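You operate a simulated robot arm through the tools that you are given. There is no shell and no other tool. Be economical: measure what you need, move in short steps, check, and stop when the job is done.

Carry out the task below with a simulated two-armed robot. There is one attempt and no reset: what you move stays moved.

Task
Clamp the loose grey wheel in the cart's jig, grease its hub, then free it again.
Fine: grey brush, back in the grease tin; the wheel stays on the jig; leave the other wheels. Set down upright: grey brush. A coat counts when it lies all over at full strength: go over it till it gets no stronger.

It is judged by the outcome, as a careful person would: the job done as asked, and still so three seconds after it is handed in. It fails if anything else is knocked over, pushed out of place, dropped, spilled or broken.

Robot
Two 7-joint arms with fingered hands on one trunk that stands fixed in place. Base frame: the origin is at the foot of the trunk, x ahead of it, y to its left, z up. Units: mm, degrees, N and s.
The left shoulder is at [114, 182, 1020], the right one opposite. With the tool pointing down near the work surface each hand reaches from about 100 to 860 mm from the base axis, measured 20 degrees to its own side. Payload 3.8 kg a hand.
The TCP of each hand is the grasp point between the finger pads, 30 mm short of the fingertips. In the tool frame z runs along the fingers and y along their closing line. Largest opening 104 mm; the body of the gripper starts 35 mm behind the TCP. The gripper is a hand of 4 fingers: y runs from the thumb to the fingers, the wrist lies at [-17, -104, -178] in the tool frame, and closing takes about 1.5 s.
Orientation is that of the tool frame in the base frame, as a unit quaternion [x, y, z, w]. With the fingers straight down and the wrist toward the robot, the tool's x, y and z point along [0, 1, 0], [1, 0, 0] and [0, 0, -1] of the base frame.

Tools
- The arms move only by the tool drive_tool. It takes "left_plan", "right_plan" or both (then of equal length, played together; a hand with none holds still); each is a list of rows, each an object (a shift or turn left out is 0, a gripper value left out holds the last) with "dp": the shift along the base's x, y, z in mm, a list of three; "angular": the turn, a rotation vector about the base's x, y, z in degrees, a list of three. In form: [{"dp": [tx, ty, tz], "angular": [ax, ay, az]}, ...]. A call has 1 to 10 rows; each row shifts and turns the commanded pose from where the row before left it. "left_fingers" and "right_fingers" are, for a hand that has rows, the opening in per cent of the stroke, from 0 (shut) to 100 (fully open), set as the call begins (left out, the last holds). Rows are played at 5 a second. More than 50 mm and 8.6 degrees between two rows, or a gripper value outside its range, and nothing of the call is played. A pose out of reach is approached as far as the arm can. The call stops where the force on the tool passes 70 N (or 10 N more than at its start, if that is more) or the arm is blocked; 0.2 s more then pass. Each finger travels about 72 mm/s and halts on what it meets, pressing with about 23 N; the grip force reading is that of the motor and also rises with nothing between the fingers. The clock runs only during rows and for 0.2 s after the last one: add rows that do not move to give the fingers time. It gives the time, the measured TCP pose, the force on the tool (base axes), the opening and the grip force at its end, in the units of the frame above (readings bear some noise), with the torque about the TCP (base axes, N m) and any sound that the robot's microphone picked up.
- Cameras (640 x 400 px; columns grow to the right, rows downward): "scene" is now at [196, 57.8, 1194.9]; the picture's right is [0.66, -0.75, -0.00], its down [-0.45, -0.39, -0.80] and it looks along [0.61, 0.53, -0.59] (base axes); focal length 268 px, centre (320, 200). "left" rides on the left gripper at [-66, -90, -126] in its tool frame; the picture's right is [-0.78, -0.30, 0.56], its down [0.57, -0.70, 0.42] and it looks along [0.27, 0.65, 0.71] (tool axes); focal length 275 px, centre (320, 200). "right" rides on the right gripper at [66, -90, -126] in its tool frame; the picture's right is [-0.78, 0.30, -0.56], its down [-0.57, -0.70, 0.42] and it looks along [-0.26, 0.65, 0.71] (tool axes); focal length 275 px, centre (320, 200). There is no depth. A picture from a camera that has moved, and an enlarged one, comes with that camera's place and axes in the base frame and with its lens.
- grab_frame(camera): a new picture of that camera. No time passes.
- slide_trunk(by): slides the trunk up (or, below 0, down) by that many mm; the arms and the scene camera ride with it, the base frame stays. It gives what a move gives, with no picture.
- move_fingers(index, middle, ring, thumb_bend, thumb_turn, hand): sets how far each is bent, from 0 (flat) to 100 (curled in); at 30 the hand is open as for a grip, at 70 the pads meet at the TCP. One left out holds its place. A second passes; each finger stops where it meets its share of the squeeze, and holds until it gets a number again. A gripper value or a shape takes the hand back. It gives what a move gives, with no picture; readings hold the bend of each and the force on the fingers (four entries, about 0 where the hand has none), thumb and palm. thumb_turn goes from beside the hand (0) to across from the fingers (100), as for a grip.
- grasp_type(shape, hand): the hand has 4 fingers and takes this shape, open, in about a second: jaw (thumb against the fingers, like two jaws); tri (thumb and two fingers); tip (a fingertip pinch); poke (one finger out to press); point (the index stretched); flat (the hand flat); cup (the hand cupped); fist (a fist). The gripper value then closes the fingers along that shape, each until it touches; the sizes above hold for jaw. It gives what a move gives, with no picture.
- turn_head(pan, tilt): turns the head with the scene camera to pan (to the left, within 86 degrees either way) and tilt (down, from -29 to 69), counted from straight ahead of the robot. It gives what a move gives.
- enlarge(camera, box): a new picture of the part [left, top, right, bottom] of that camera's present view, enlarged. No time passes.
- finish_job(): hands the job in; it is judged then, once.

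Work in short steps. Places have to be worked out from the pictures, the camera data and where the tool is seen: move nearer, look again, correct. Check each grasp and each placing, and mend what went wrong. You have 120 turns and 94 pictures in all, those below and enlarged ones among them. Open the grippers and draw the arms clear of the work before you hand the job in, unless the task says otherwise; then end with one line.

The tools are called after "Request:" as a command line: name --argument value ..., lists and objects as JSON in quotes. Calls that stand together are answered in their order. drive_tool: Moves the arms, as the interface text tells. Its arguments: {"type":"object","properties":{"left_plan":{"type":"array","items":{"type":"object","properties":{"dp":{"type":"array","items":{"type":"number"}},"angular":{"type":"array","items":{"type":"number"}}}}},"left_fingers":{"type":"number"},"right_plan":{"type":"array","items":{"type":"object","properties":{"dp":{"type":"array","items":{"type":"number"}},"angular":{"type":"array","items":{"type":"number"}}}}},"right_fingers":{"type":"number"}},"required":[]} The other tools are called the same way: slide_trunk (by) slides the trunk up or down; grasp_type (shape, hand) gives the hand a shape; move_fingers (index, middle, ring, thumb_bend, thumb_turn, hand) moves the fingers one by one; turn_head (pan, tilt) turns the head that bears the scene camera; grab_frame (camera) takes a picture; enlarge (camera, box) takes an enlarged picture of a part of a camera's view; finish_job () hands the job in.

At the start:

```text
time_s: 0.0
left_position: [325.6, 499.1, 1040.8]
left_ee_rot: [0.707, 0.707, 0.0, 0.0]
left_wrist_force: [0.1, -0.4, 0.6]
left_wrist_torque: [0.02, 0.0, 0.0]
left_opening: 104.0
left_grip_force: 0.1
left_shape: jaw
left_bend: [30.0, 30.0, 30.0, 30.0, 97.0]
left_finger forces: [0.0, 0.0, 0.1, 0.0, 0.0, 0.0]
right_position: [511.8, 81.1, 1031.0]
right_ee_rot: [0.707, 0.707, 0.001, 0.0]
right_wrist_force: [0.4, -0.4, 1.3]
right_wrist_torque: [0.03, 0.0, 0.03]
right_opening: 103.8
right_grip_force: 0.0
right_shape: jaw
right_bend: [30.0, 30.0, 30.0, 30.0, 97.0]
right_finger forces: [0.0, 0.0, 0.0, 0.0, 0.1, 0.0]
trunk travel left (down, up): [-175.0, 581.0]
head pan, tilt: [41.1, 36.5]
```

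scene: 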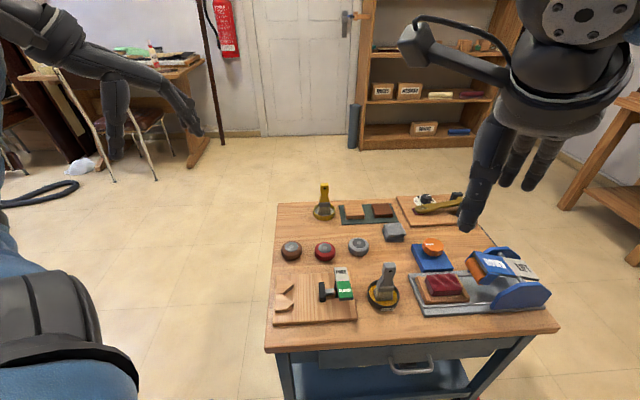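
right: 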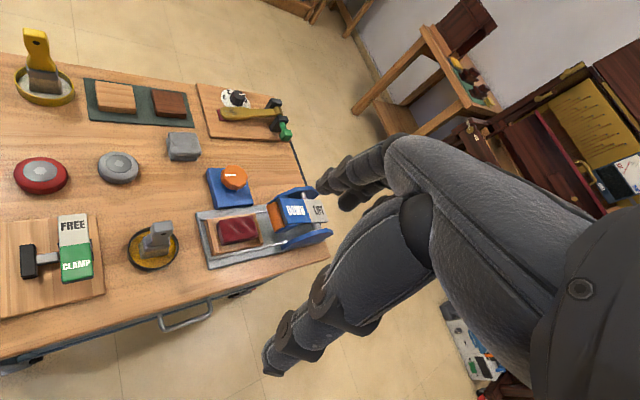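
left: 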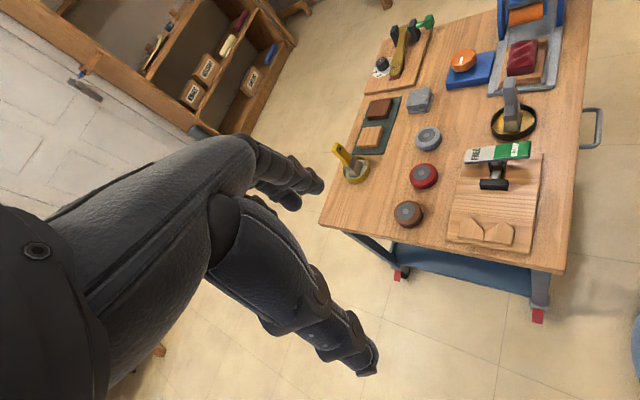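

I start by looking closely at the jig, the wheels and the grease tin in the scene and from the wrist cameras.

Request:
enlarge --camera "scene" --box '[260, 170, 420, 340]'

Request:
enlarge --camera "right" --box '[0, 130, 220, 330]'

Request:
enlarge --camera "left" --box '[370, 60, 570, 260]'

```text
2.35 times, centred on (340, 255) of scene
camera zoom: at [196.0, 57.8, 1194.9], right [0.66, -0.75, 0.0], down [-0.45, -0.39, -0.8], along [0.61, 0.53, -0.59], focal length 632 px, centre (273, 71)
```

zoom: 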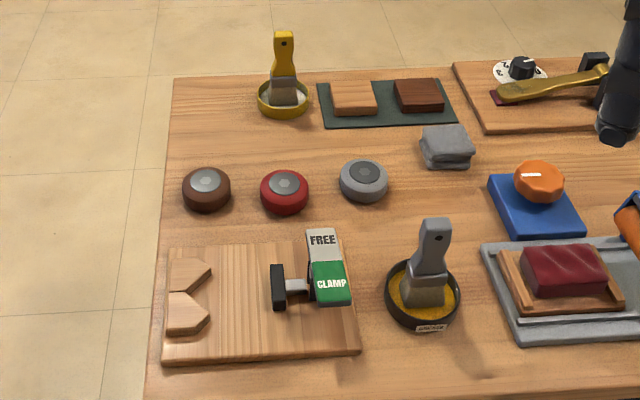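

```text
2.00 times, centred on (110, 230) of right
camera zoom: at [421.0, 146.7, 1157.7], right [0.3, -0.78, 0.56], down [-0.7, -0.57, -0.42], along [0.65, -0.26, -0.71], focal length 551 px, centre (740, 140)
```

zoom: 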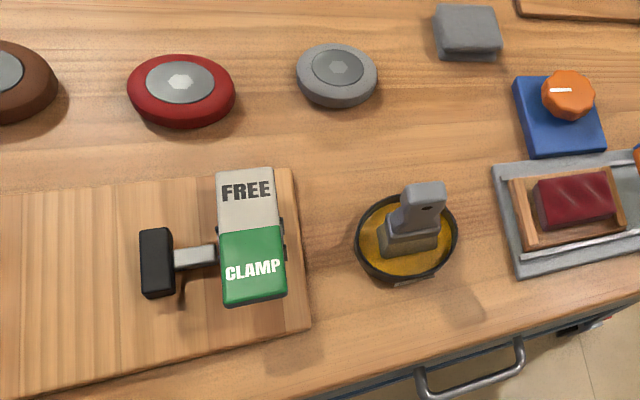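

```text
2.00 times, centred on (470, 160) of left
camera zoom: at [236.1, 434.0, 1165.3], right [-0.3, -0.78, -0.56], down [-0.7, 0.57, -0.42], along [0.65, 0.27, -0.71], focal length 551 px, centre (20, 280)
```

zoom: 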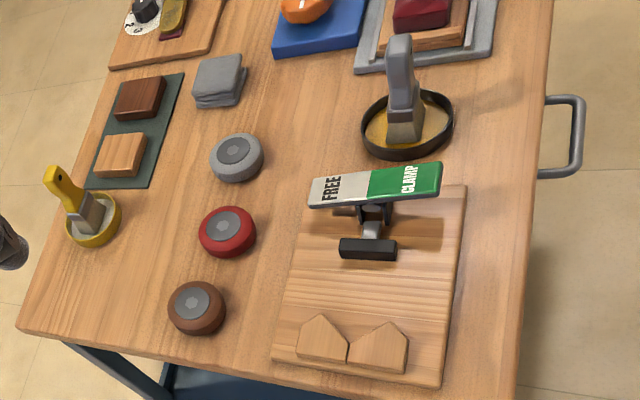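

The wheel sits near (660, 322), the jig around (420–500, 250–360) and the tin near (580, 194). I zoom further on the jig for its geometry.

Request:
enlarge --camera "left" --box '[430, 120, 550, 255]'

Request:
enlarge --camera "scene" --box '[265, 260, 405, 335]'

```text
2.96 times, centred on (490, 188) of left
camera zoom: at [236.1, 434.0, 1165.3], right [-0.3, -0.78, -0.56], down [-0.7, 0.57, -0.42], along [0.65, 0.27, -0.71], focal length 816 px, centre (-184, 237)
```

zoom: 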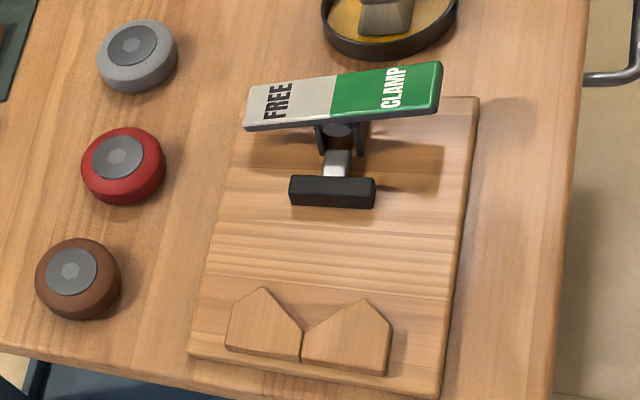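

```text
4.57 times, centred on (335, 298) of scene
camera zoom: at [196.0, 57.8, 1194.9], right [0.66, -0.75, 0.0], down [-0.45, -0.39, -0.8], along [0.61, 0.53, -0.59], focal length 1227 px, centre (251, -246)
```

zoom: 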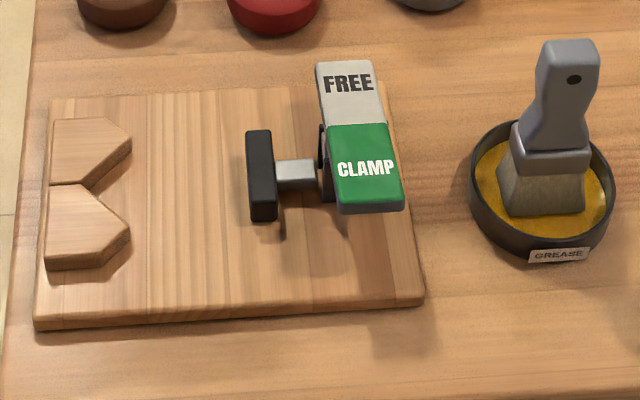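

Triangulating scene + left pictures: grey hub at about (683, 329, 638), V notch about (429, 372, 628). I bring the left hand above the wheel, turned 41° so it closes across the row, and draw the right one aside.

Request:
drive_tool --left_plan '[{"dp": [36, -17, -22], "angular": [0, 0, 4.1]}, {"dp": [36, -17, -22], "angular": [0, 0, 4.1]}, {"dp": [36, -17, -22], "angular": [0, 0, 4.1]}, {"dp": [36, -17, -22], "angular": [0, 0, 4.1]}, {"dp": [36, -17, -22], "angular": [0, 0, 4.1]}, {"dp": [36, -17, -22], "angular": [0, 0, 4.1]}, {"dp": [36, -17, -22], "angular": [0, 0, 4.1]}, {"dp": [36, -17, -22], "angular": [0, 0, 4.1]}, {"dp": [36, -17, -22], "angular": [0, 0, 4.1]}, {"dp": [34, -17, -22], "angular": [0, 0, 4.1]}]' --right_plan '[{"dp": [-10, -20, 0]}, {"dp": [-10, -20, 0]}, {"dp": [-10, -20, 0]}, {"dp": [-10, -20, 0]}, {"dp": [-10, -20, 0]}, {"dp": [-10, -20, 0]}, {"dp": [-10, -20, 0]}, {"dp": [-10, -20, 0]}, {"dp": [0, 0, 0]}, {"dp": [0, 0, 0]}]'

Request:
grasp_type --shape "tip" --hand "left"

Request:
grab_frame --camera "scene"

Request:
grab_frame --camera "left"

```text
time_s: 2.2
left_position: [685.1, 329.6, 822.0]
left_ee_rot: [0.414, 0.91, -0.001, 0.0]
left_wrist_force: [0.0, 1.4, -0.6]
left_wrist_torque: [0.02, 0.05, 0.01]
left_opening: 103.9
left_grip_force: 0.1
left_shape: jaw
left_bend: [30.0, 30.0, 30.0, 30.0, 97.0]
left_finger forces: [0.1, 0.0, 0.1, 0.1, 0.1, 0.0]
right_position: [433.5, -79.5, 1030.5]
right_ee_rot: [0.706, 0.708, 0.0, -0.001]
right_wrist_force: [0.4, 1.2, 0.1]
right_wrist_torque: [0.01, 0.0, 0.03]
right_opening: 103.4
right_grip_force: 0.2
right_shape: jaw
right_bend: [30.0, 30.0, 30.0, 30.0, 97.0]
right_finger forces: [0.0, 0.0, 0.1, 0.0, 0.0, 0.1]
trunk travel left (down, up): [-175.0, 581.0]
head pan, tilt: [41.1, 36.5]
```

```text
time_s: 3.1
left_position: [683.6, 328.6, 824.1]
left_ee_rot: [0.415, 0.91, 0.0, 0.0]
left_wrist_force: [0.3, -0.1, -0.1]
left_wrist_torque: [0.02, -0.01, -0.03]
left_opening: 104.0
left_grip_force: 0.1
left_shape: tip
left_bend: [30.0, 98.0, 99.0, 30.0, 97.0]
left_finger forces: [0.0, 0.0, 0.0, 0.1, 0.0, 0.0]
right_position: [431.9, -78.8, 1031.9]
right_ee_rot: [0.707, 0.707, 0.0, 0.0]
right_wrist_force: [0.2, 0.8, 0.0]
right_wrist_torque: [-0.01, 0.01, -0.05]
right_opening: 103.6
right_grip_force: 0.0
right_shape: jaw
right_bend: [30.0, 30.0, 30.0, 30.0, 97.0]
right_finger forces: [0.0, 0.0, 0.1, 0.0, 0.0, 0.1]
trunk travel left (down, up): [-175.0, 581.0]
head pan, tilt: [41.1, 36.5]
```

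```text
85 pictures are left
camera scene: at [196.0, 57.7, 1194.9], right [0.66, -0.75, 0.0], down [-0.45, -0.39, -0.8], along [0.61, 0.53, -0.59], focal length 268 px, centre (320, 200)
```

scene: 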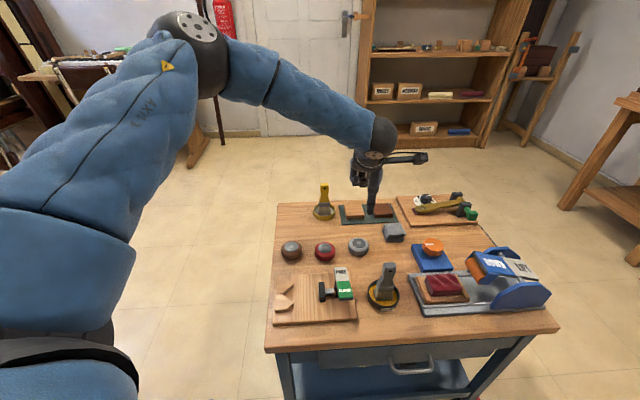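

```text
84 pictures are left
camera left: at [659.9, 221.0, 948.6], right [0.28, -0.78, -0.56], down [-0.91, -0.03, -0.42], along [0.32, 0.63, -0.71], focal length 275 px, centre (320, 200)
```

left: 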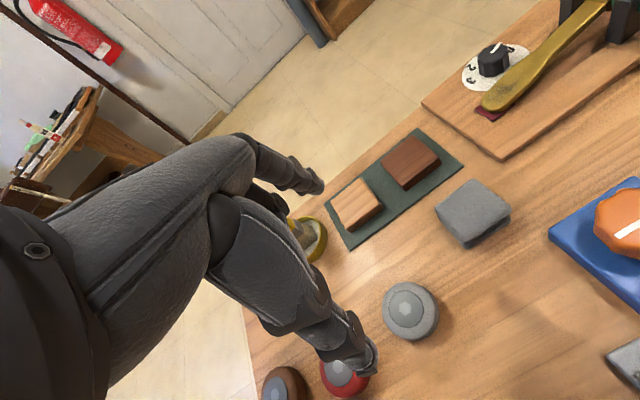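

The wheel's hub is now estimated at (674–683, 330). I descend 90 mm and look again to refine.

Request:
drive_tool --left_plan '[{"dp": [-2, 0, -30]}, {"dp": [-2, 0, -30]}, {"dp": [0, 0, -30]}, {"dp": [0, 0, 0]}]'

Request:
grab_frame --camera "left"

Request:
enlarge --camera "scene" --box '[310, 150, 430, 270]'

```text
time_s: 4.1
left_position: [679.4, 330.8, 730.4]
left_ee_rot: [0.415, 0.91, -0.001, -0.001]
left_wrist_force: [-1.1, -0.4, -0.7]
left_wrist_torque: [0.01, -0.02, 0.02]
left_opening: 103.6
left_grip_force: 0.2
left_shape: tip
left_bend: [30.0, 98.0, 99.0, 30.0, 97.0]
left_finger forces: [0.0, 0.0, 0.1, 0.0, 0.0, 0.0]
right_position: [432.3, -79.1, 1031.2]
right_ee_rot: [0.707, 0.708, 0.0, 0.0]
right_wrist_force: [0.2, -0.5, 0.3]
right_wrist_torque: [-0.01, 0.0, -0.01]
right_opening: 103.8
right_grip_force: 0.1
right_shape: jaw
right_bend: [30.0, 30.0, 30.0, 30.0, 97.0]
right_finger forces: [0.1, 0.0, 0.1, 0.1, 0.0, 0.0]
trunk travel left (down, up): [-175.0, 581.0]
head pan, tilt: [41.1, 36.5]
```

```text
83 pictures are left
camera left: at [655.2, 222.8, 855.3], right [0.29, -0.78, -0.56], down [-0.9, -0.03, -0.42], along [0.32, 0.63, -0.71], focal length 275 px, centre (320, 200)
```

left: 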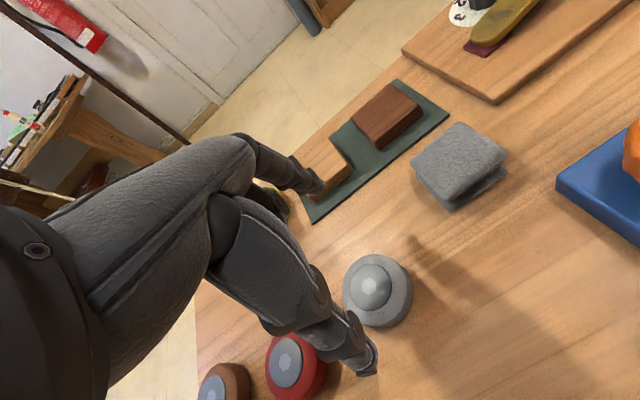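

```text
3.33 times, centred on (370, 210) of scene
camera zoom: at [195.8, 57.6, 1195.0], right [0.66, -0.75, 0.0], down [-0.45, -0.39, -0.8], along [0.61, 0.53, -0.59], focal length 895 px, centre (153, 167)
```

zoom: 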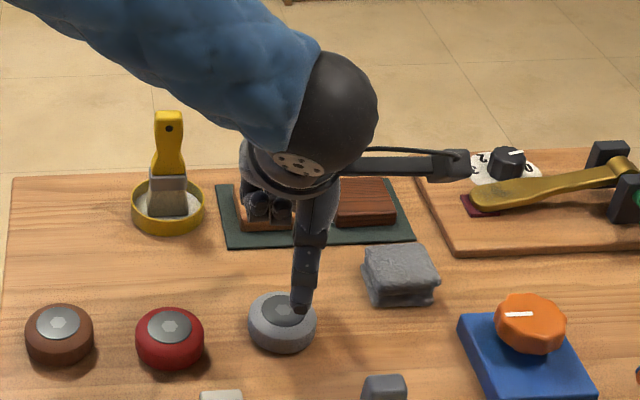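

Hub now reads (677, 332). I shift 3 mm and lower until the fingertips flank the wheel.

Request:
drive_tool --left_plan '[{"dp": [-2, 1, -25]}, {"dp": [-1, 1, -25]}, {"dp": [0, 0, -20]}, {"dp": [0, 0, 0]}]'

Request:
grab_frame --camera "left"

Request:
enlarge --camera "scene" --box '[310, 190, 420, 270]'

```text
time_s: 5.1
left_position: [667.8, 337.6, 668.1]
left_ee_rot: [0.415, 0.91, 0.0, 0.001]
left_wrist_force: [-0.6, 0.2, -0.4]
left_wrist_torque: [-0.02, -0.03, 0.01]
left_opening: 104.0
left_grip_force: 0.2
left_shape: tip
left_bend: [30.0, 98.0, 99.0, 30.0, 97.0]
left_finger forces: [0.0, 0.0, 0.0, 0.0, 0.0, 0.0]
left hand out of reach, approached as far as the arm can: row 3
right_position: [432.6, -79.2, 1031.9]
right_ee_rot: [0.707, 0.707, 0.0, 0.0]
right_wrist_force: [0.0, -0.5, 0.3]
right_wrist_torque: [0.01, 0.07, 0.02]
right_opening: 103.8
right_grip_force: 0.0
right_shape: jaw
right_bend: [30.0, 30.0, 30.0, 30.0, 97.0]
right_finger forces: [0.0, 0.0, 0.0, 0.1, 0.1, 0.1]
trunk travel left (down, up): [-175.0, 581.0]
head pan, tilt: [41.1, 36.5]
```

```text
81 pictures are left
camera left: at [643.4, 228.9, 791.9], right [0.29, -0.78, -0.56], down [-0.91, -0.03, -0.42], along [0.32, 0.63, -0.71], focal length 275 px, centre (320, 200)
```

left: 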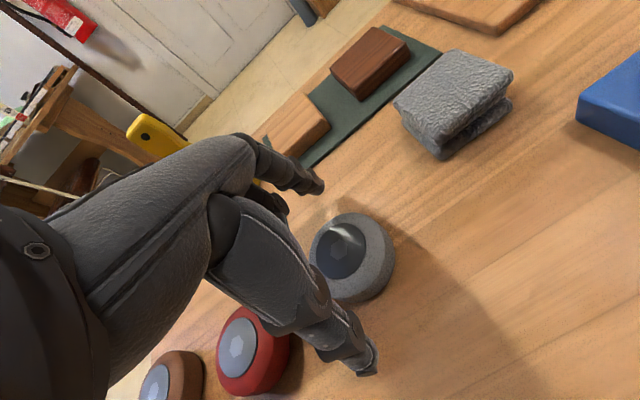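

```text
5.00 times, centred on (365, 230) of scene
camera zoom: at [196.1, 57.7, 1194.9], right [0.66, -0.75, 0.0], down [-0.45, -0.39, -0.8], along [0.61, 0.53, -0.59], focal length 1342 px, centre (95, 50)
```

zoom: 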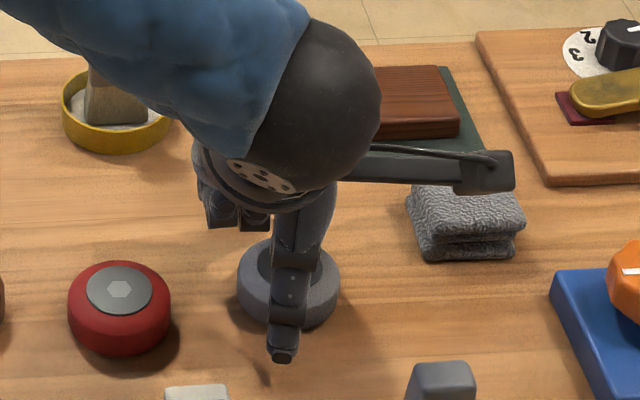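

The arm ran out of reach going down, so I raise the hand and lower the trunk 130 mm.

Request:
drive_tool --left_plan '[{"dp": [0, 0, 40]}, {"dp": [0, 0, 40]}, {"dp": [0, 0, 40]}, {"dp": [0, 0, 30]}, {"dp": [0, 0, 0]}]'

Request:
slide_trunk --by -130

Request:
grab_frame --camera "left"

```text
time_s: 6.3
left_position: [669.7, 334.9, 817.9]
left_ee_rot: [0.415, 0.91, 0.0, -0.001]
left_wrist_force: [-0.7, 0.5, -0.4]
left_wrist_torque: [-0.01, 0.0, 0.0]
left_opening: 104.0
left_grip_force: 0.0
left_shape: tip
left_bend: [31.0, 98.0, 99.0, 30.0, 97.0]
left_finger forces: [0.0, 0.0, 0.0, 0.0, 0.0, 0.0]
right_position: [433.5, -79.0, 1031.9]
right_ee_rot: [0.707, 0.708, -0.001, 0.0]
right_wrist_force: [0.0, 0.6, 0.7]
right_wrist_torque: [-0.04, 0.0, -0.01]
right_opening: 103.6
right_grip_force: 0.1
right_shape: jaw
right_bend: [30.0, 30.0, 30.0, 30.0, 97.0]
right_finger forces: [0.0, 0.1, 0.1, 0.1, 0.1, 0.0]
trunk travel left (down, up): [-175.0, 581.0]
head pan, tilt: [41.1, 36.5]
```

```text
time_s: 7.9
left_position: [670.2, 336.0, 688.9]
left_ee_rot: [0.414, 0.91, 0.001, 0.0]
left_wrist_force: [0.3, -0.3, -0.4]
left_wrist_torque: [0.03, 0.02, -0.02]
left_opening: 103.9
left_grip_force: 0.1
left_shape: tip
left_bend: [31.0, 98.0, 99.0, 30.0, 97.0]
left_finger forces: [0.0, 0.0, 0.1, 0.0, 0.0, 0.0]
right_position: [431.4, -77.9, 902.2]
right_ee_rot: [0.706, 0.708, 0.001, 0.001]
right_wrist_force: [-0.7, 0.0, -0.1]
right_wrist_torque: [-0.01, -0.01, 0.0]
right_opening: 103.3
right_grip_force: 0.0
right_shape: jaw
right_bend: [30.0, 30.0, 30.0, 30.0, 97.0]
right_finger forces: [0.0, 0.0, 0.1, 0.1, 0.0, 0.0]
trunk travel left (down, up): [-45.0, 711.0]
head pan, tilt: [41.1, 36.5]
```

```text
79 pictures are left
camera left: at [645.1, 228.1, 813.4], right [0.29, -0.78, -0.56], down [-0.9, -0.03, -0.43], along [0.32, 0.63, -0.71], focal length 275 px, centre (320, 200)
```

left: 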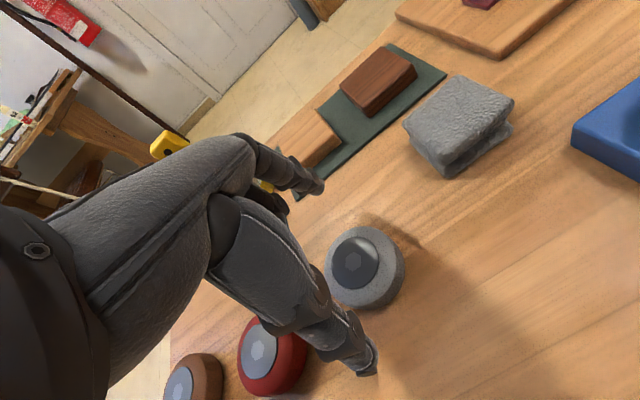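

Hub again reads (675, 333). I shift (+5, −3) and go down 44 mm.

Request:
drive_tool --left_plan '[{"dp": [5, -3, -15]}, {"dp": [0, 0, -15]}, {"dp": [0, 0, -14]}, {"dp": [0, 0, 0]}]'

Request:
grab_frame --camera "left"

Request:
enlarge --camera "scene" --box '[310, 140, 420, 220]'

```text
time_s: 8.9
left_position: [675.1, 333.9, 647.7]
left_ee_rot: [0.415, 0.91, 0.001, 0.002]
left_wrist_force: [-0.7, 0.4, 9.2]
left_wrist_torque: [0.07, -0.09, 0.07]
left_opening: 103.9
left_grip_force: 0.1
left_shape: tip
left_bend: [30.0, 98.0, 99.0, 29.0, 97.0]
left_finger forces: [6.1, 0.0, 0.0, 0.1, 3.6, 0.0]
right_position: [430.9, -80.3, 901.8]
right_ee_rot: [0.706, 0.708, 0.0, 0.0]
right_wrist_force: [-0.5, 0.3, -1.3]
right_wrist_torque: [0.02, 0.0, 0.06]
right_opening: 103.5
right_grip_force: 0.1
right_shape: jaw
right_bend: [30.0, 30.0, 30.0, 30.0, 97.0]
right_finger forces: [0.1, 0.0, 0.1, 0.0, 0.0, 0.0]
trunk travel left (down, up): [-45.0, 711.0]
head pan, tilt: [41.1, 36.5]
```

```text
78 pictures are left
camera left: at [650.8, 225.1, 771.0], right [0.29, -0.78, -0.56], down [-0.9, -0.03, -0.43], along [0.32, 0.63, -0.71], focal length 275 px, centre (320, 200)
```

left: 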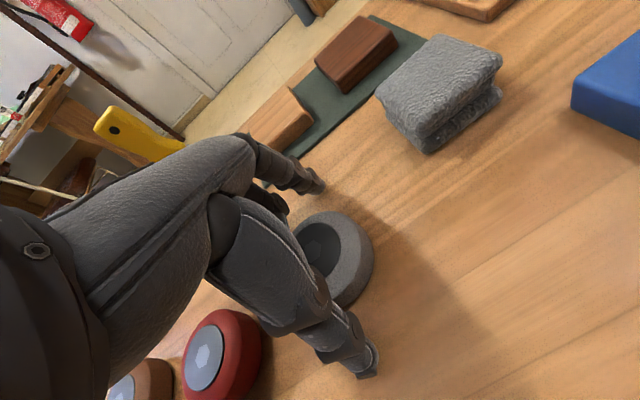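

```text
5.00 times, centred on (365, 180) of scene
camera zoom: at [273.1, 57.3, 1057.3], right [0.66, -0.75, 0.0], down [-0.45, -0.39, -0.8], along [0.61, 0.53, -0.59], focal length 1342 px, centre (95, 300)
```

zoom: 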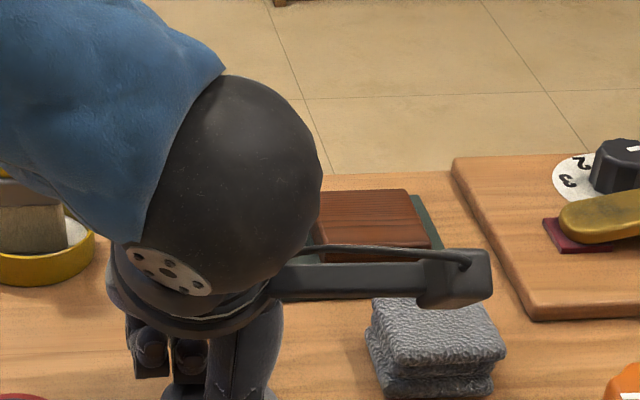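

The fingertips touched the table at TCP z≈648, so the table is at about 617. I lift 4 mm and close on the wheel in rows.

Request:
drive_tool --left_plan '[{"dp": [0, 0, 5]}, {"dp": [0, 0, 0]}, {"dp": [0, 0, 0]}, {"dp": [0, 0, 0]}]'

Request:
drive_tool --left_plan '[{"dp": [0, 0, 0]}, {"dp": [0, 0, 0]}, {"dp": [0, 0, 0]}, {"dp": [0, 0, 0]}, {"dp": [0, 0, 0]}, {"dp": [0, 0, 0]}, {"dp": [0, 0, 0]}]' --left_fingers 40

Request:
grab_frame --camera "left"

```text
time_s: 9.9
left_position: [673.8, 333.4, 648.9]
left_ee_rot: [0.415, 0.91, 0.0, 0.0]
left_wrist_force: [1.2, -0.1, -0.4]
left_wrist_torque: [0.0, 0.0, 0.01]
left_opening: 103.9
left_grip_force: 0.1
left_shape: tip
left_bend: [30.0, 98.0, 99.0, 30.0, 97.0]
left_finger forces: [0.0, 0.0, 0.1, 0.0, 0.1, 0.0]
right_position: [430.8, -79.0, 900.2]
right_ee_rot: [0.707, 0.707, 0.001, 0.0]
right_wrist_force: [1.1, -0.6, -0.1]
right_wrist_torque: [-0.03, -0.01, -0.03]
right_opening: 103.6
right_grip_force: 0.1
right_shape: jaw
right_bend: [30.0, 30.0, 30.0, 30.0, 97.0]
right_finger forces: [0.0, 0.1, 0.0, 0.1, 0.0, 0.1]
trunk travel left (down, up): [-45.0, 711.0]
head pan, tilt: [41.1, 36.5]
```

```text
time_s: 11.5
left_position: [675.1, 333.5, 650.6]
left_ee_rot: [0.414, 0.91, 0.0, 0.001]
left_wrist_force: [3.6, -0.8, 12.7]
left_wrist_torque: [-0.01, -0.33, 0.03]
left_opening: 51.2
left_grip_force: 23.1
left_shape: tip
left_bend: [73.0, 100.0, 100.0, 70.0, 100.0]
left_finger forces: [30.2, 0.0, 0.0, 0.1, 24.7, 0.0]
right_position: [431.0, -79.8, 901.0]
right_ee_rot: [0.707, 0.707, 0.001, -0.001]
right_wrist_force: [-0.6, 0.3, -1.3]
right_wrist_torque: [0.04, 0.04, -0.06]
right_opening: 103.7
right_grip_force: 0.0
right_shape: jaw
right_bend: [30.0, 30.0, 30.0, 30.0, 97.0]
right_finger forces: [0.0, 0.0, 0.1, 0.0, 0.0, 0.0]
trunk travel left (down, up): [-45.0, 711.0]
head pan, tilt: [41.1, 36.5]
```

```text
76 pictures are left
camera left: at [650.7, 225.0, 775.8], right [0.29, -0.78, -0.56], down [-0.9, -0.03, -0.43], along [0.32, 0.63, -0.71], focal length 275 px, centre (320, 200)
```

left: 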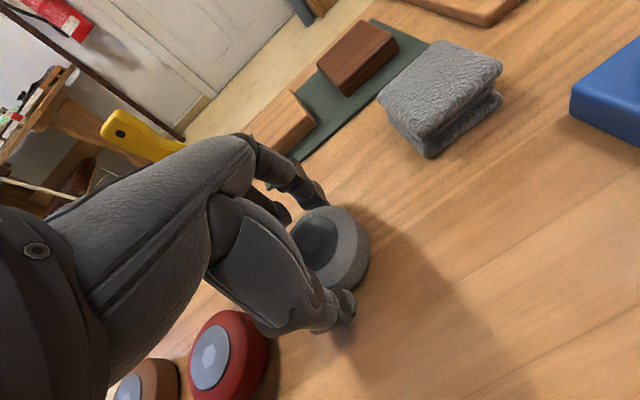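

The fingers stopped at 51 mm on the wheel with 23 N. I lift it and check.

Request:
drive_tool --left_plan '[{"dp": [0, 0, 10]}, {"dp": [0, 0, 20]}, {"dp": [0, 0, 30]}, {"dp": [0, 0, 0]}]' --left_fingers 20

Request:
grab_frame --camera "left"

```text
time_s: 12.5
left_position: [675.4, 334.7, 706.9]
left_ee_rot: [0.415, 0.91, 0.001, -0.001]
left_wrist_force: [-0.5, -0.2, -2.3]
left_wrist_torque: [0.02, -0.01, -0.02]
left_opening: 51.2
left_grip_force: 23.3
left_shape: tip
left_bend: [73.0, 100.0, 100.0, 69.0, 100.0]
left_finger forces: [21.9, 0.1, 0.1, 0.0, 21.8, 0.0]
right_position: [432.2, -77.8, 901.7]
right_ee_rot: [0.707, 0.707, 0.0, 0.0]
right_wrist_force: [0.0, -0.3, 0.7]
right_wrist_torque: [0.02, 0.01, 0.01]
right_opening: 103.6
right_grip_force: 0.0
right_shape: jaw
right_bend: [30.0, 30.0, 30.0, 30.0, 97.0]
right_finger forces: [0.0, 0.1, 0.0, 0.0, 0.0, 0.0]
trunk travel left (down, up): [-45.0, 711.0]
head pan, tilt: [41.1, 36.5]
```

```text
75 pictures are left
camera left: at [651.9, 225.5, 833.3], right [0.28, -0.78, -0.56], down [-0.91, -0.03, -0.42], along [0.31, 0.63, -0.71], focal length 275 px, centre (320, 200)
```

left: 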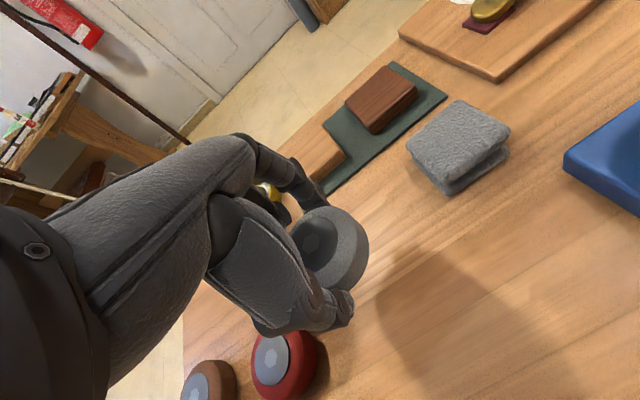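

The wheel is held and lifted. Before carrying it over, I look at the jig from the lowered scene camera.

Request:
grab_frame --camera "scene"

Request:
grab_frame --camera "right"

```text
74 pictures are left
camera scene: at [274.4, 57.8, 1056.6], right [0.66, -0.75, 0.0], down [-0.45, -0.39, -0.8], along [0.61, 0.53, -0.59], focal length 268 px, centre (320, 200)
```

scene: 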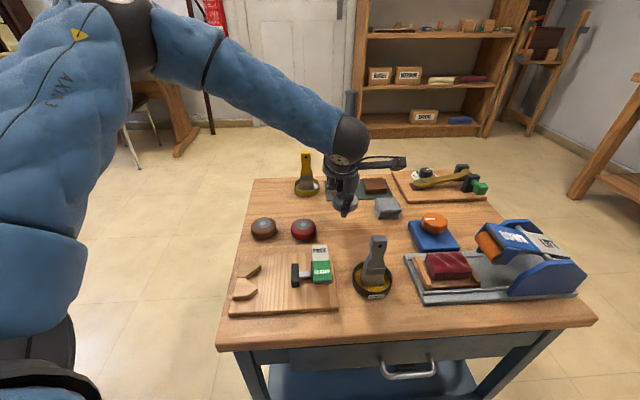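

```text
73 pictures are left
camera right: at [341.4, -13.4, 1027.5], right [0.3, -0.78, 0.56], down [-0.7, -0.57, -0.42], along [0.65, -0.26, -0.71], focal length 275 px, centre (320, 200)
```

right: 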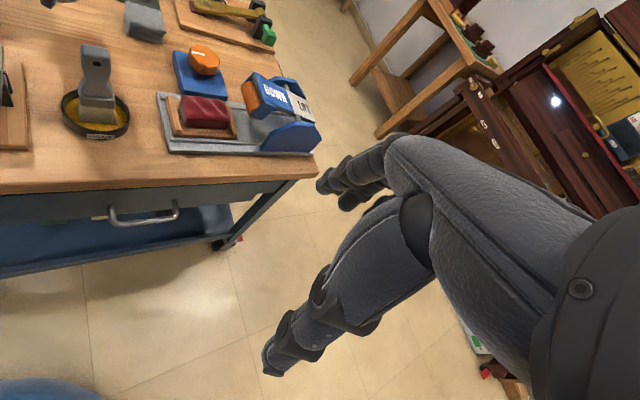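

I zoom on the jig from this new scene camera place to triangulate against the first one.

Request:
enlarge --camera "scene" --box '[220, 235, 400, 325]'

```text
3.56 times, centred on (310, 280) of scene
camera zoom: at [274.4, 57.8, 1056.6], right [0.66, -0.75, 0.0], down [-0.45, -0.39, -0.8], along [0.61, 0.53, -0.59], focal length 954 px, centre (356, -84)
```

zoom: 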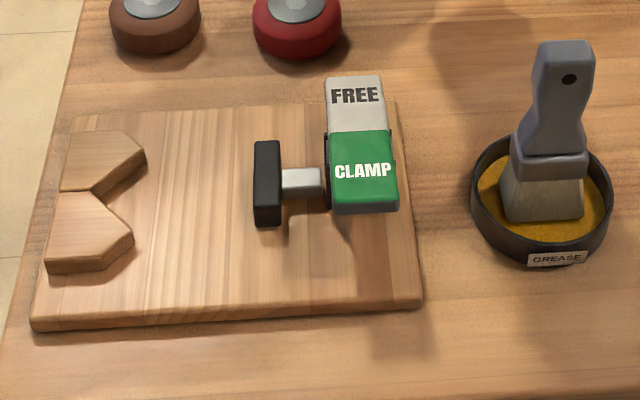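

Jig axes come out at 45°: notch at ~(427, 369), nest centre ~(452, 344), plunger face ~80 mm from the notch. I carry the wheel above the nest at height and turn the hand 4° to match.

Request:
drive_tool --left_plan '[{"dp": [0, 0, 35], "angular": [0, 0, 0]}, {"dp": [-30, 1, 20], "angular": [0, 0, 1]}, {"dp": [-40, 1, 0], "angular": [0, 0, 1]}, {"dp": [-40, 1, 0], "angular": [0, 0, 1]}, {"dp": [-40, 2, 0], "angular": [0, 0, 1]}, {"dp": [-40, 2, 0]}, {"dp": [-30, 1, 0]}, {"dp": [0, 0, 0]}]'

Request:
grab_frame --camera "left"

Request:
grab_frame --camera "scene"

```text
time_s: 14.3
left_position: [497.0, 348.8, 776.5]
left_ee_rot: [0.381, 0.924, 0.0, -0.001]
left_wrist_force: [-0.4, -0.1, -0.7]
left_wrist_torque: [0.0, 0.02, 0.03]
left_opening: 51.1
left_grip_force: 22.8
left_shape: tip
left_bend: [73.0, 100.0, 100.0, 69.0, 100.0]
left_finger forces: [21.7, 0.1, 0.1, 0.0, 21.7, 0.1]
left hand out of reach, approached as far as the arm can: row 6, 7
right_position: [432.8, -78.1, 900.9]
right_ee_rot: [0.707, 0.707, 0.0, 0.0]
right_wrist_force: [-0.7, -0.9, 0.4]
right_wrist_torque: [0.03, 0.02, 0.0]
right_opening: 103.8
right_grip_force: 0.1
right_shape: jaw
right_bend: [30.0, 30.0, 30.0, 30.0, 97.0]
right_finger forces: [0.1, 0.0, 0.0, 0.1, 0.1, 0.0]
trunk travel left (down, up): [-45.0, 711.0]
head pan, tilt: [41.1, 36.5]
```

```text
71 pictures are left
camera left: at [480.6, 239.0, 900.7], right [0.34, -0.76, -0.56], down [-0.9, -0.09, -0.42], along [0.27, 0.65, -0.71], focal length 275 px, centre (320, 200)
```

left: 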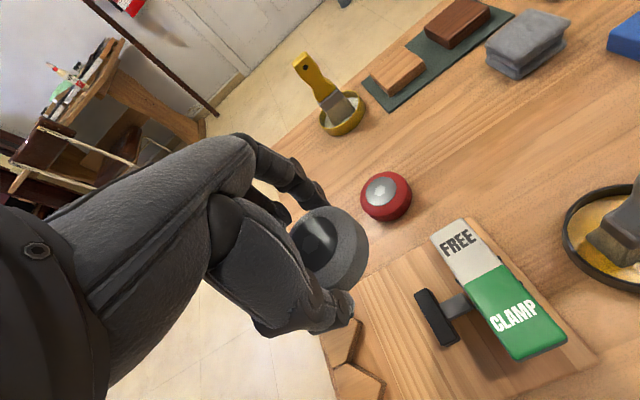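

```text
70 pictures are left
camera scene: at [274.4, 57.8, 1056.7], right [0.66, -0.75, 0.0], down [-0.45, -0.39, -0.8], along [0.61, 0.53, -0.59], focal length 268 px, centre (320, 200)
```

scene: 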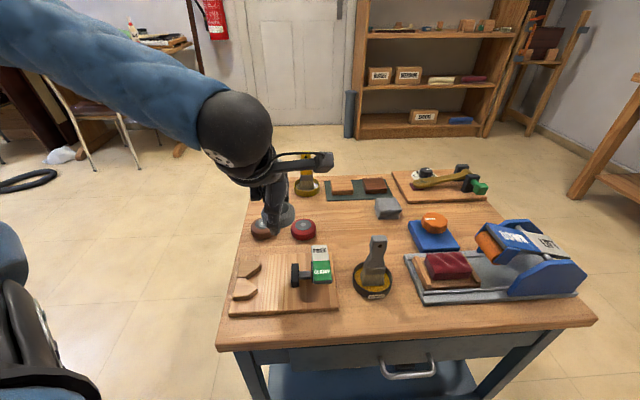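

The near limit is due to the lowered trunk. I slide the trunk back up 130 mm.

Request:
slide_trunk --by 130

Request:
drive_tool --left_plan '[{"dp": [-10, -2, -40]}, {"dp": [-10, -2, -40]}, {"dp": [-10, -2, -30]}, {"dp": [-10, 0, -30]}, {"dp": [0, 0, 0]}]'

Request:
grab_frame --camera "left"

Request:
grab_frame --camera "scene"

```text
time_s: 15.9
left_position: [496.5, 348.8, 903.6]
left_ee_rot: [0.382, 0.924, 0.0, -0.001]
left_wrist_force: [0.0, -0.2, -2.3]
left_wrist_torque: [-0.01, 0.0, 0.02]
left_opening: 50.9
left_grip_force: 22.8
left_shape: tip
left_bend: [73.0, 100.0, 100.0, 69.0, 100.0]
left_finger forces: [21.7, 0.0, 0.1, 0.0, 21.6, 0.0]
right_position: [432.1, -78.5, 1031.9]
right_ee_rot: [0.707, 0.707, 0.0, 0.0]
right_wrist_force: [0.1, 1.0, 0.1]
right_wrist_torque: [0.0, 0.0, -0.01]
right_opening: 103.9
right_grip_force: 0.0
right_shape: jaw
right_bend: [30.0, 30.0, 30.0, 30.0, 97.0]
right_finger forces: [0.1, 0.1, 0.0, 0.0, 0.0, 0.1]
trunk travel left (down, up): [-175.0, 581.0]
head pan, tilt: [41.1, 36.5]
```

```text
time_s: 17.1
left_position: [455.6, 340.9, 766.0]
left_ee_rot: [0.383, 0.924, -0.001, -0.002]
left_wrist_force: [0.1, 0.5, -1.4]
left_wrist_torque: [0.0, -0.03, 0.02]
left_opening: 51.1
left_grip_force: 23.3
left_shape: tip
left_bend: [73.0, 100.0, 100.0, 70.0, 100.0]
left_finger forces: [21.5, 0.0, 0.1, 0.0, 21.4, 0.1]
right_position: [432.1, -78.8, 1030.6]
right_ee_rot: [0.707, 0.708, 0.0, -0.001]
right_wrist_force: [0.2, 0.5, -0.2]
right_wrist_torque: [-0.02, 0.03, 0.04]
right_opening: 103.7
right_grip_force: 0.1
right_shape: jaw
right_bend: [30.0, 30.0, 30.0, 30.0, 97.0]
right_finger forces: [0.0, 0.0, 0.0, 0.0, 0.0, 0.0]
trunk travel left (down, up): [-175.0, 581.0]
head pan, tilt: [41.1, 36.5]
```

```text
69 pictures are left
camera left: at [438.3, 231.6, 889.9], right [0.34, -0.76, -0.56], down [-0.9, -0.09, -0.42], along [0.27, 0.65, -0.71], focal length 275 px, centre (320, 200)
```

left: 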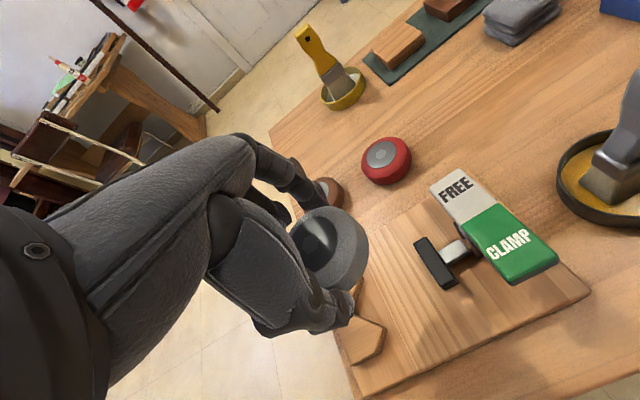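

```text
68 pictures are left
camera scene: at [195.9, 57.7, 1195.0], right [0.66, -0.75, 0.0], down [-0.45, -0.39, -0.8], along [0.61, 0.53, -0.59], focal length 268 px, centre (320, 200)
```

scene: 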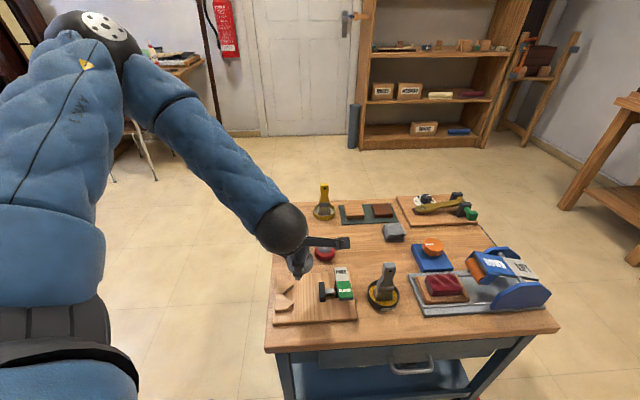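

From the wrist view the wheel sits about 12 mm off the V toward the plunger. I shift (−8, +1) and go down to just above the board.

Request:
drive_tool --left_plan '[{"dp": [-4, 0, -30]}, {"dp": [-4, 1, -30]}, {"dp": [0, 0, -28]}, {"dp": [0, 0, 0]}]'

Request:
grab_frame --camera "left"

Request:
enlarge --camera "scene" --box '[255, 230, 375, 330]'

```text
time_s: 18.1
left_position: [446.6, 344.0, 675.2]
left_ee_rot: [0.382, 0.924, 0.0, 0.0]
left_wrist_force: [-0.3, 0.0, -1.0]
left_wrist_torque: [0.0, 0.04, 0.03]
left_opening: 50.7
left_grip_force: 23.1
left_shape: tip
left_bend: [73.0, 100.0, 100.0, 70.0, 100.0]
left_finger forces: [21.3, 0.0, 0.0, 0.1, 21.4, 0.0]
right_position: [432.2, -78.8, 1031.4]
right_ee_rot: [0.707, 0.707, 0.0, 0.0]
right_wrist_force: [0.0, -0.1, -0.2]
right_wrist_torque: [-0.03, 0.01, -0.02]
right_opening: 103.8
right_grip_force: 0.1
right_shape: jaw
right_bend: [30.0, 30.0, 30.0, 30.0, 97.0]
right_finger forces: [0.1, 0.0, 0.0, 0.0, 0.0, 0.1]
trunk travel left (down, up): [-175.0, 581.0]
head pan, tilt: [41.1, 36.5]
```

```text
67 pictures are left
camera left: at [430.0, 234.2, 801.7], right [0.34, -0.76, -0.56], down [-0.9, -0.09, -0.42], along [0.27, 0.65, -0.71], focal length 275 px, centre (320, 200)
```

left: 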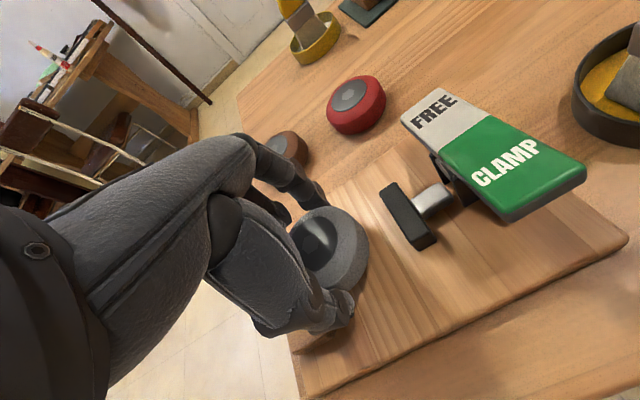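

```text
4.00 times, centred on (315, 280) of scene
camera zoom: at [196.0, 57.7, 1195.0], right [0.66, -0.75, 0.0], down [-0.45, -0.39, -0.8], along [0.61, 0.53, -0.59], focal length 1074 px, centre (340, -120)
```

zoom: 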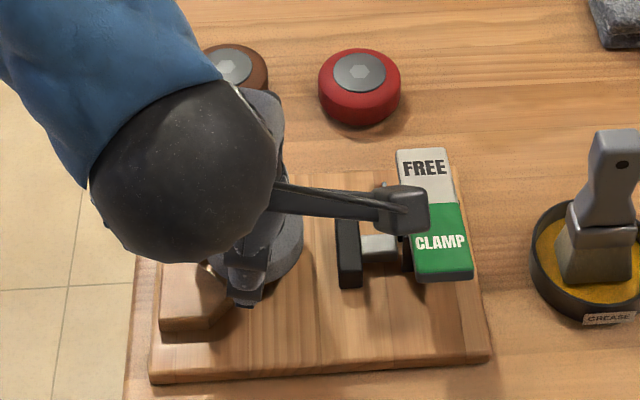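

The wheel is about 3 mm clear of the V seat and well centred. I move 3 mm toward the plunger for margin and lower to contact.

Request:
drive_tool --left_plan '[{"dp": [2, -2, -5]}, {"dp": [0, 0, -4]}, {"dp": [0, 0, -3]}, {"dp": [0, 0, 0]}]'

Request:
grab_frame --camera "left"

```text
time_s: 19.1
left_position: [449.6, 341.3, 664.3]
left_ee_rot: [0.383, 0.924, 0.0, 0.0]
left_wrist_force: [0.6, -1.5, -1.4]
left_wrist_torque: [-0.01, -0.03, -0.01]
left_opening: 50.7
left_grip_force: 23.2
left_shape: tip
left_bend: [73.0, 100.0, 100.0, 69.0, 100.0]
left_finger forces: [21.5, 0.0, 0.0, 0.0, 21.9, 0.0]
right_position: [431.9, -78.8, 1031.4]
right_ee_rot: [0.707, 0.707, 0.0, 0.001]
right_wrist_force: [0.6, -0.5, 0.4]
right_wrist_torque: [-0.05, -0.01, 0.0]
right_opening: 104.0
right_grip_force: 0.1
right_shape: jaw
right_bend: [30.0, 30.0, 30.0, 30.0, 97.0]
right_finger forces: [0.1, 0.0, 0.0, 0.1, 0.0, 0.0]
trunk travel left (down, up): [-175.0, 581.0]
head pan, tilt: [41.1, 36.5]
```

```text
65 pictures are left
camera left: at [432.8, 231.3, 790.1], right [0.34, -0.76, -0.56], down [-0.9, -0.09, -0.42], along [0.27, 0.65, -0.71], focal length 275 px, centre (320, 200)
```

left: 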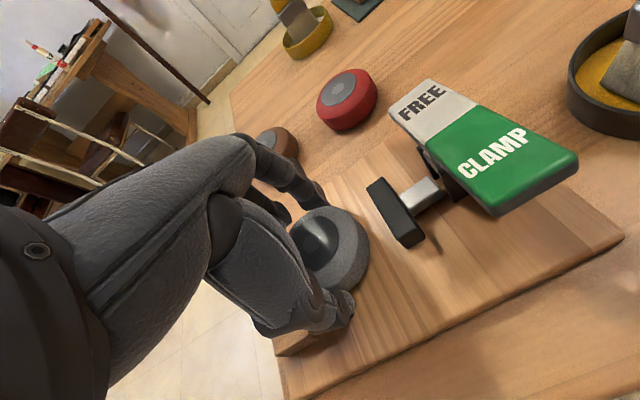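

No contact yet at z 664; I go on down in 2 mm rows.

Request:
drive_tool --left_plan '[{"dp": [0, 0, -2]}, {"dp": [0, 0, -2]}, {"dp": [0, 0, 0]}]'

```text
time_s: 19.9
left_position: [451.0, 340.1, 663.0]
left_ee_rot: [0.383, 0.924, 0.002, 0.001]
left_wrist_force: [-2.0, 2.6, 13.0]
left_wrist_torque: [0.07, -0.04, 0.11]
left_opening: 50.8
left_grip_force: 23.1
left_shape: tip
left_bend: [73.0, 100.0, 100.0, 69.0, 100.0]
left_finger forces: [30.7, 0.0, 0.0, 0.0, 27.8, 0.2]
right_position: [431.3, -79.7, 1031.5]
right_ee_rot: [0.706, 0.708, 0.0, 0.0]
right_wrist_force: [-0.1, -0.4, 0.5]
right_wrist_torque: [0.0, 0.0, 0.01]
right_opening: 103.7
right_grip_force: 0.0
right_shape: jaw
right_bend: [30.0, 30.0, 30.0, 30.0, 97.0]
right_finger forces: [0.0, 0.0, 0.0, 0.0, 0.0, 0.1]
trunk travel left (down, up): [-175.0, 581.0]
head pan, tilt: [41.1, 36.5]
```

It touched down at z≈663. I lift 1 mm, open the fingers part-way and raise the hand.

Request:
drive_tool --left_plan '[{"dp": [0, 0, 2]}, {"dp": [0, 0, 0]}, {"dp": [0, 0, 0]}, {"dp": [0, 0, 0]}, {"dp": [0, 0, 0]}]' --left_fingers 75

Request:
drive_tool --left_plan '[{"dp": [0, 0, 20]}, {"dp": [0, 0, 40]}, {"dp": [0, 0, 40]}, {"dp": [0, 0, 40]}, {"dp": [0, 0, 0]}]'

Request:
grab_frame --camera "left"

Request:
enlarge --camera "scene" --box '[255, 230, 415, 330]'

```text
time_s: 21.1
left_position: [449.7, 340.1, 663.1]
left_ee_rot: [0.383, 0.924, 0.0, 0.0]
left_wrist_force: [-1.1, 1.0, 0.0]
left_wrist_torque: [0.01, 0.01, -0.02]
left_opening: 77.8
left_grip_force: 0.2
left_shape: tip
left_bend: [28.0, 98.0, 99.0, 52.0, 98.0]
left_finger forces: [0.0, 0.0, 0.0, 0.0, 0.0, 0.1]
right_position: [431.6, -78.8, 1031.8]
right_ee_rot: [0.707, 0.707, -0.001, 0.0]
right_wrist_force: [0.1, -0.1, 0.1]
right_wrist_torque: [0.0, -0.03, 0.0]
right_opening: 103.6
right_grip_force: 0.1
right_shape: jaw
right_bend: [30.0, 30.0, 30.0, 30.0, 97.0]
right_finger forces: [0.0, 0.1, 0.0, 0.0, 0.0, 0.0]
trunk travel left (down, up): [-175.0, 581.0]
head pan, tilt: [41.1, 36.5]
```

```text
time_s: 22.3
left_position: [449.7, 340.4, 801.9]
left_ee_rot: [0.383, 0.924, 0.0, 0.001]
left_wrist_force: [-0.3, 0.6, 0.4]
left_wrist_torque: [-0.01, 0.02, 0.02]
left_opening: 77.7
left_grip_force: 0.1
left_shape: tip
left_bend: [28.0, 98.0, 99.0, 52.0, 98.0]
left_finger forces: [0.0, 0.1, 0.0, 0.0, 0.1, 0.1]
right_position: [432.1, -78.9, 1030.8]
right_ee_rot: [0.707, 0.707, 0.0, 0.0]
right_wrist_force: [-0.8, -0.2, 0.5]
right_wrist_torque: [0.01, 0.0, 0.0]
right_opening: 103.8
right_grip_force: 0.1
right_shape: jaw
right_bend: [30.0, 30.0, 30.0, 30.0, 97.0]
right_finger forces: [0.1, 0.0, 0.1, 0.1, 0.0, 0.0]
trunk travel left (down, up): [-175.0, 581.0]
head pan, tilt: [41.1, 36.5]
```

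```text
64 pictures are left
camera left: at [432.3, 230.7, 926.3], right [0.34, -0.76, -0.56], down [-0.9, -0.09, -0.42], along [0.27, 0.65, -0.71], focal length 275 px, centre (320, 200)
```

left: 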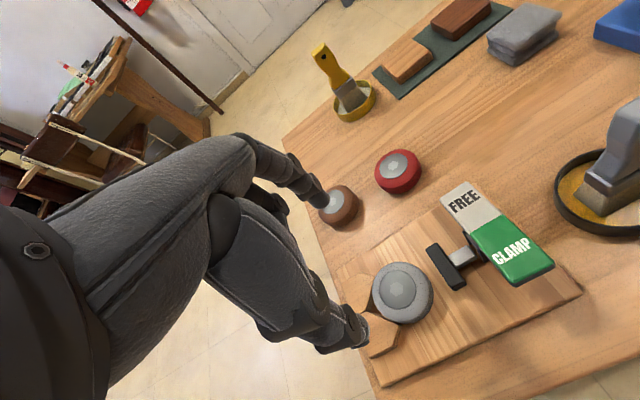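

```text
4.00 times, centred on (335, 280) of scene
camera zoom: at [196.2, 57.8, 1194.8], right [0.66, -0.75, 0.0], down [-0.45, -0.39, -0.8], along [0.61, 0.53, -0.59], focal length 1074 px, centre (260, -120)
```

zoom: 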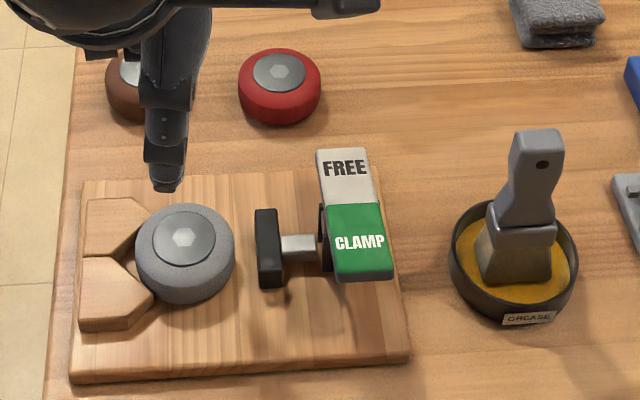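

The wheel lies against the V. Next I press CLAMP, whose pad I put near (494, 248, ~697); I make a poke shape and look at it.

Request:
grasp_type --shape "poke" --hand "left"

Request:
drive_tool --left_plan '[{"dp": [11, -23, 0]}, {"dp": [11, -23, 0]}, {"dp": [11, -23, 0]}, {"dp": [11, -23, 0]}, {"dp": [0, 0, 0]}]'

Request:
grab_frame --camera "left"

Request:
enlarge --camera "scene" --box '[255, 190, 415, 310]'

```text
time_s: 23.2
left_position: [449.3, 341.1, 801.0]
left_ee_rot: [0.383, 0.924, 0.0, 0.0]
left_wrist_force: [0.3, -0.3, -0.3]
left_wrist_torque: [0.0, 0.02, 0.01]
left_opening: 0.1
left_grip_force: 0.0
left_shape: poke
left_bend: [70.0, 70.0, 99.0, 100.0, 100.0]
left_finger forces: [0.1, 0.1, 0.0, 0.0, 0.0, 0.1]
right_position: [431.7, -79.8, 1032.7]
right_ee_rot: [0.707, 0.707, 0.0, -0.001]
right_wrist_force: [-0.7, 0.9, 0.3]
right_wrist_torque: [-0.03, 0.03, 0.03]
right_opening: 103.6
right_grip_force: 0.0
right_shape: jaw
right_bend: [30.0, 30.0, 30.0, 30.0, 97.0]
right_finger forces: [0.0, 0.1, 0.0, 0.0, 0.0, 0.0]
trunk travel left (down, up): [-175.0, 581.0]
head pan, tilt: [41.1, 36.5]
```

```text
time_s: 24.4
left_position: [493.6, 248.9, 802.2]
left_ee_rot: [0.383, 0.924, -0.002, -0.001]
left_wrist_force: [0.1, -0.1, 0.0]
left_wrist_torque: [-0.01, 0.02, 0.0]
left_opening: 0.4
left_grip_force: 0.0
left_shape: poke
left_bend: [70.0, 70.0, 99.0, 100.0, 100.0]
left_finger forces: [0.0, 0.0, 0.1, 0.1, 0.1, 0.0]
right_position: [432.3, -78.9, 1032.1]
right_ee_rot: [0.707, 0.707, 0.0, -0.001]
right_wrist_force: [0.0, 0.0, -0.1]
right_wrist_torque: [0.01, -0.03, 0.02]
right_opening: 103.9
right_grip_force: 0.1
right_shape: jaw
right_bend: [30.0, 30.0, 30.0, 30.0, 97.0]
right_finger forces: [0.0, 0.0, 0.1, 0.0, 0.0, 0.0]
trunk travel left (down, up): [-175.0, 581.0]
head pan, tilt: [41.1, 36.5]
```

```text
62 pictures are left
camera left: at [477.1, 139.3, 926.9], right [0.34, -0.76, -0.56], down [-0.9, -0.09, -0.42], along [0.27, 0.65, -0.71], focal length 275 px, centre (320, 200)
```

left: 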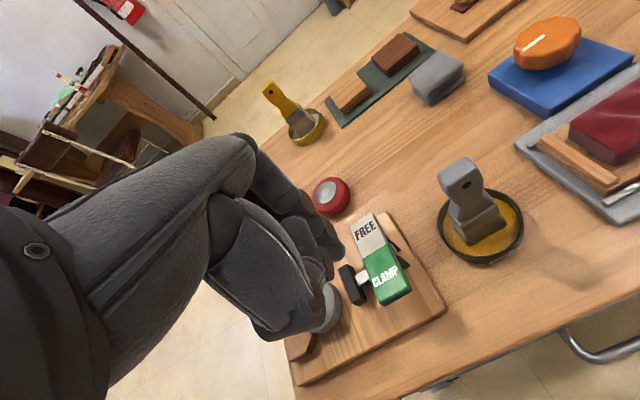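

```text
3.33 times, centred on (335, 250) of scene
camera zoom: at [195.9, 57.8, 1194.9], right [0.66, -0.75, 0.0], down [-0.45, -0.39, -0.8], along [0.61, 0.53, -0.59], focal length 895 px, centre (270, 33)
```

zoom: 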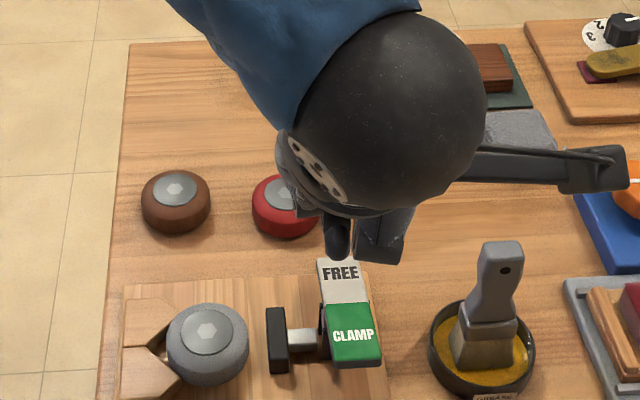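

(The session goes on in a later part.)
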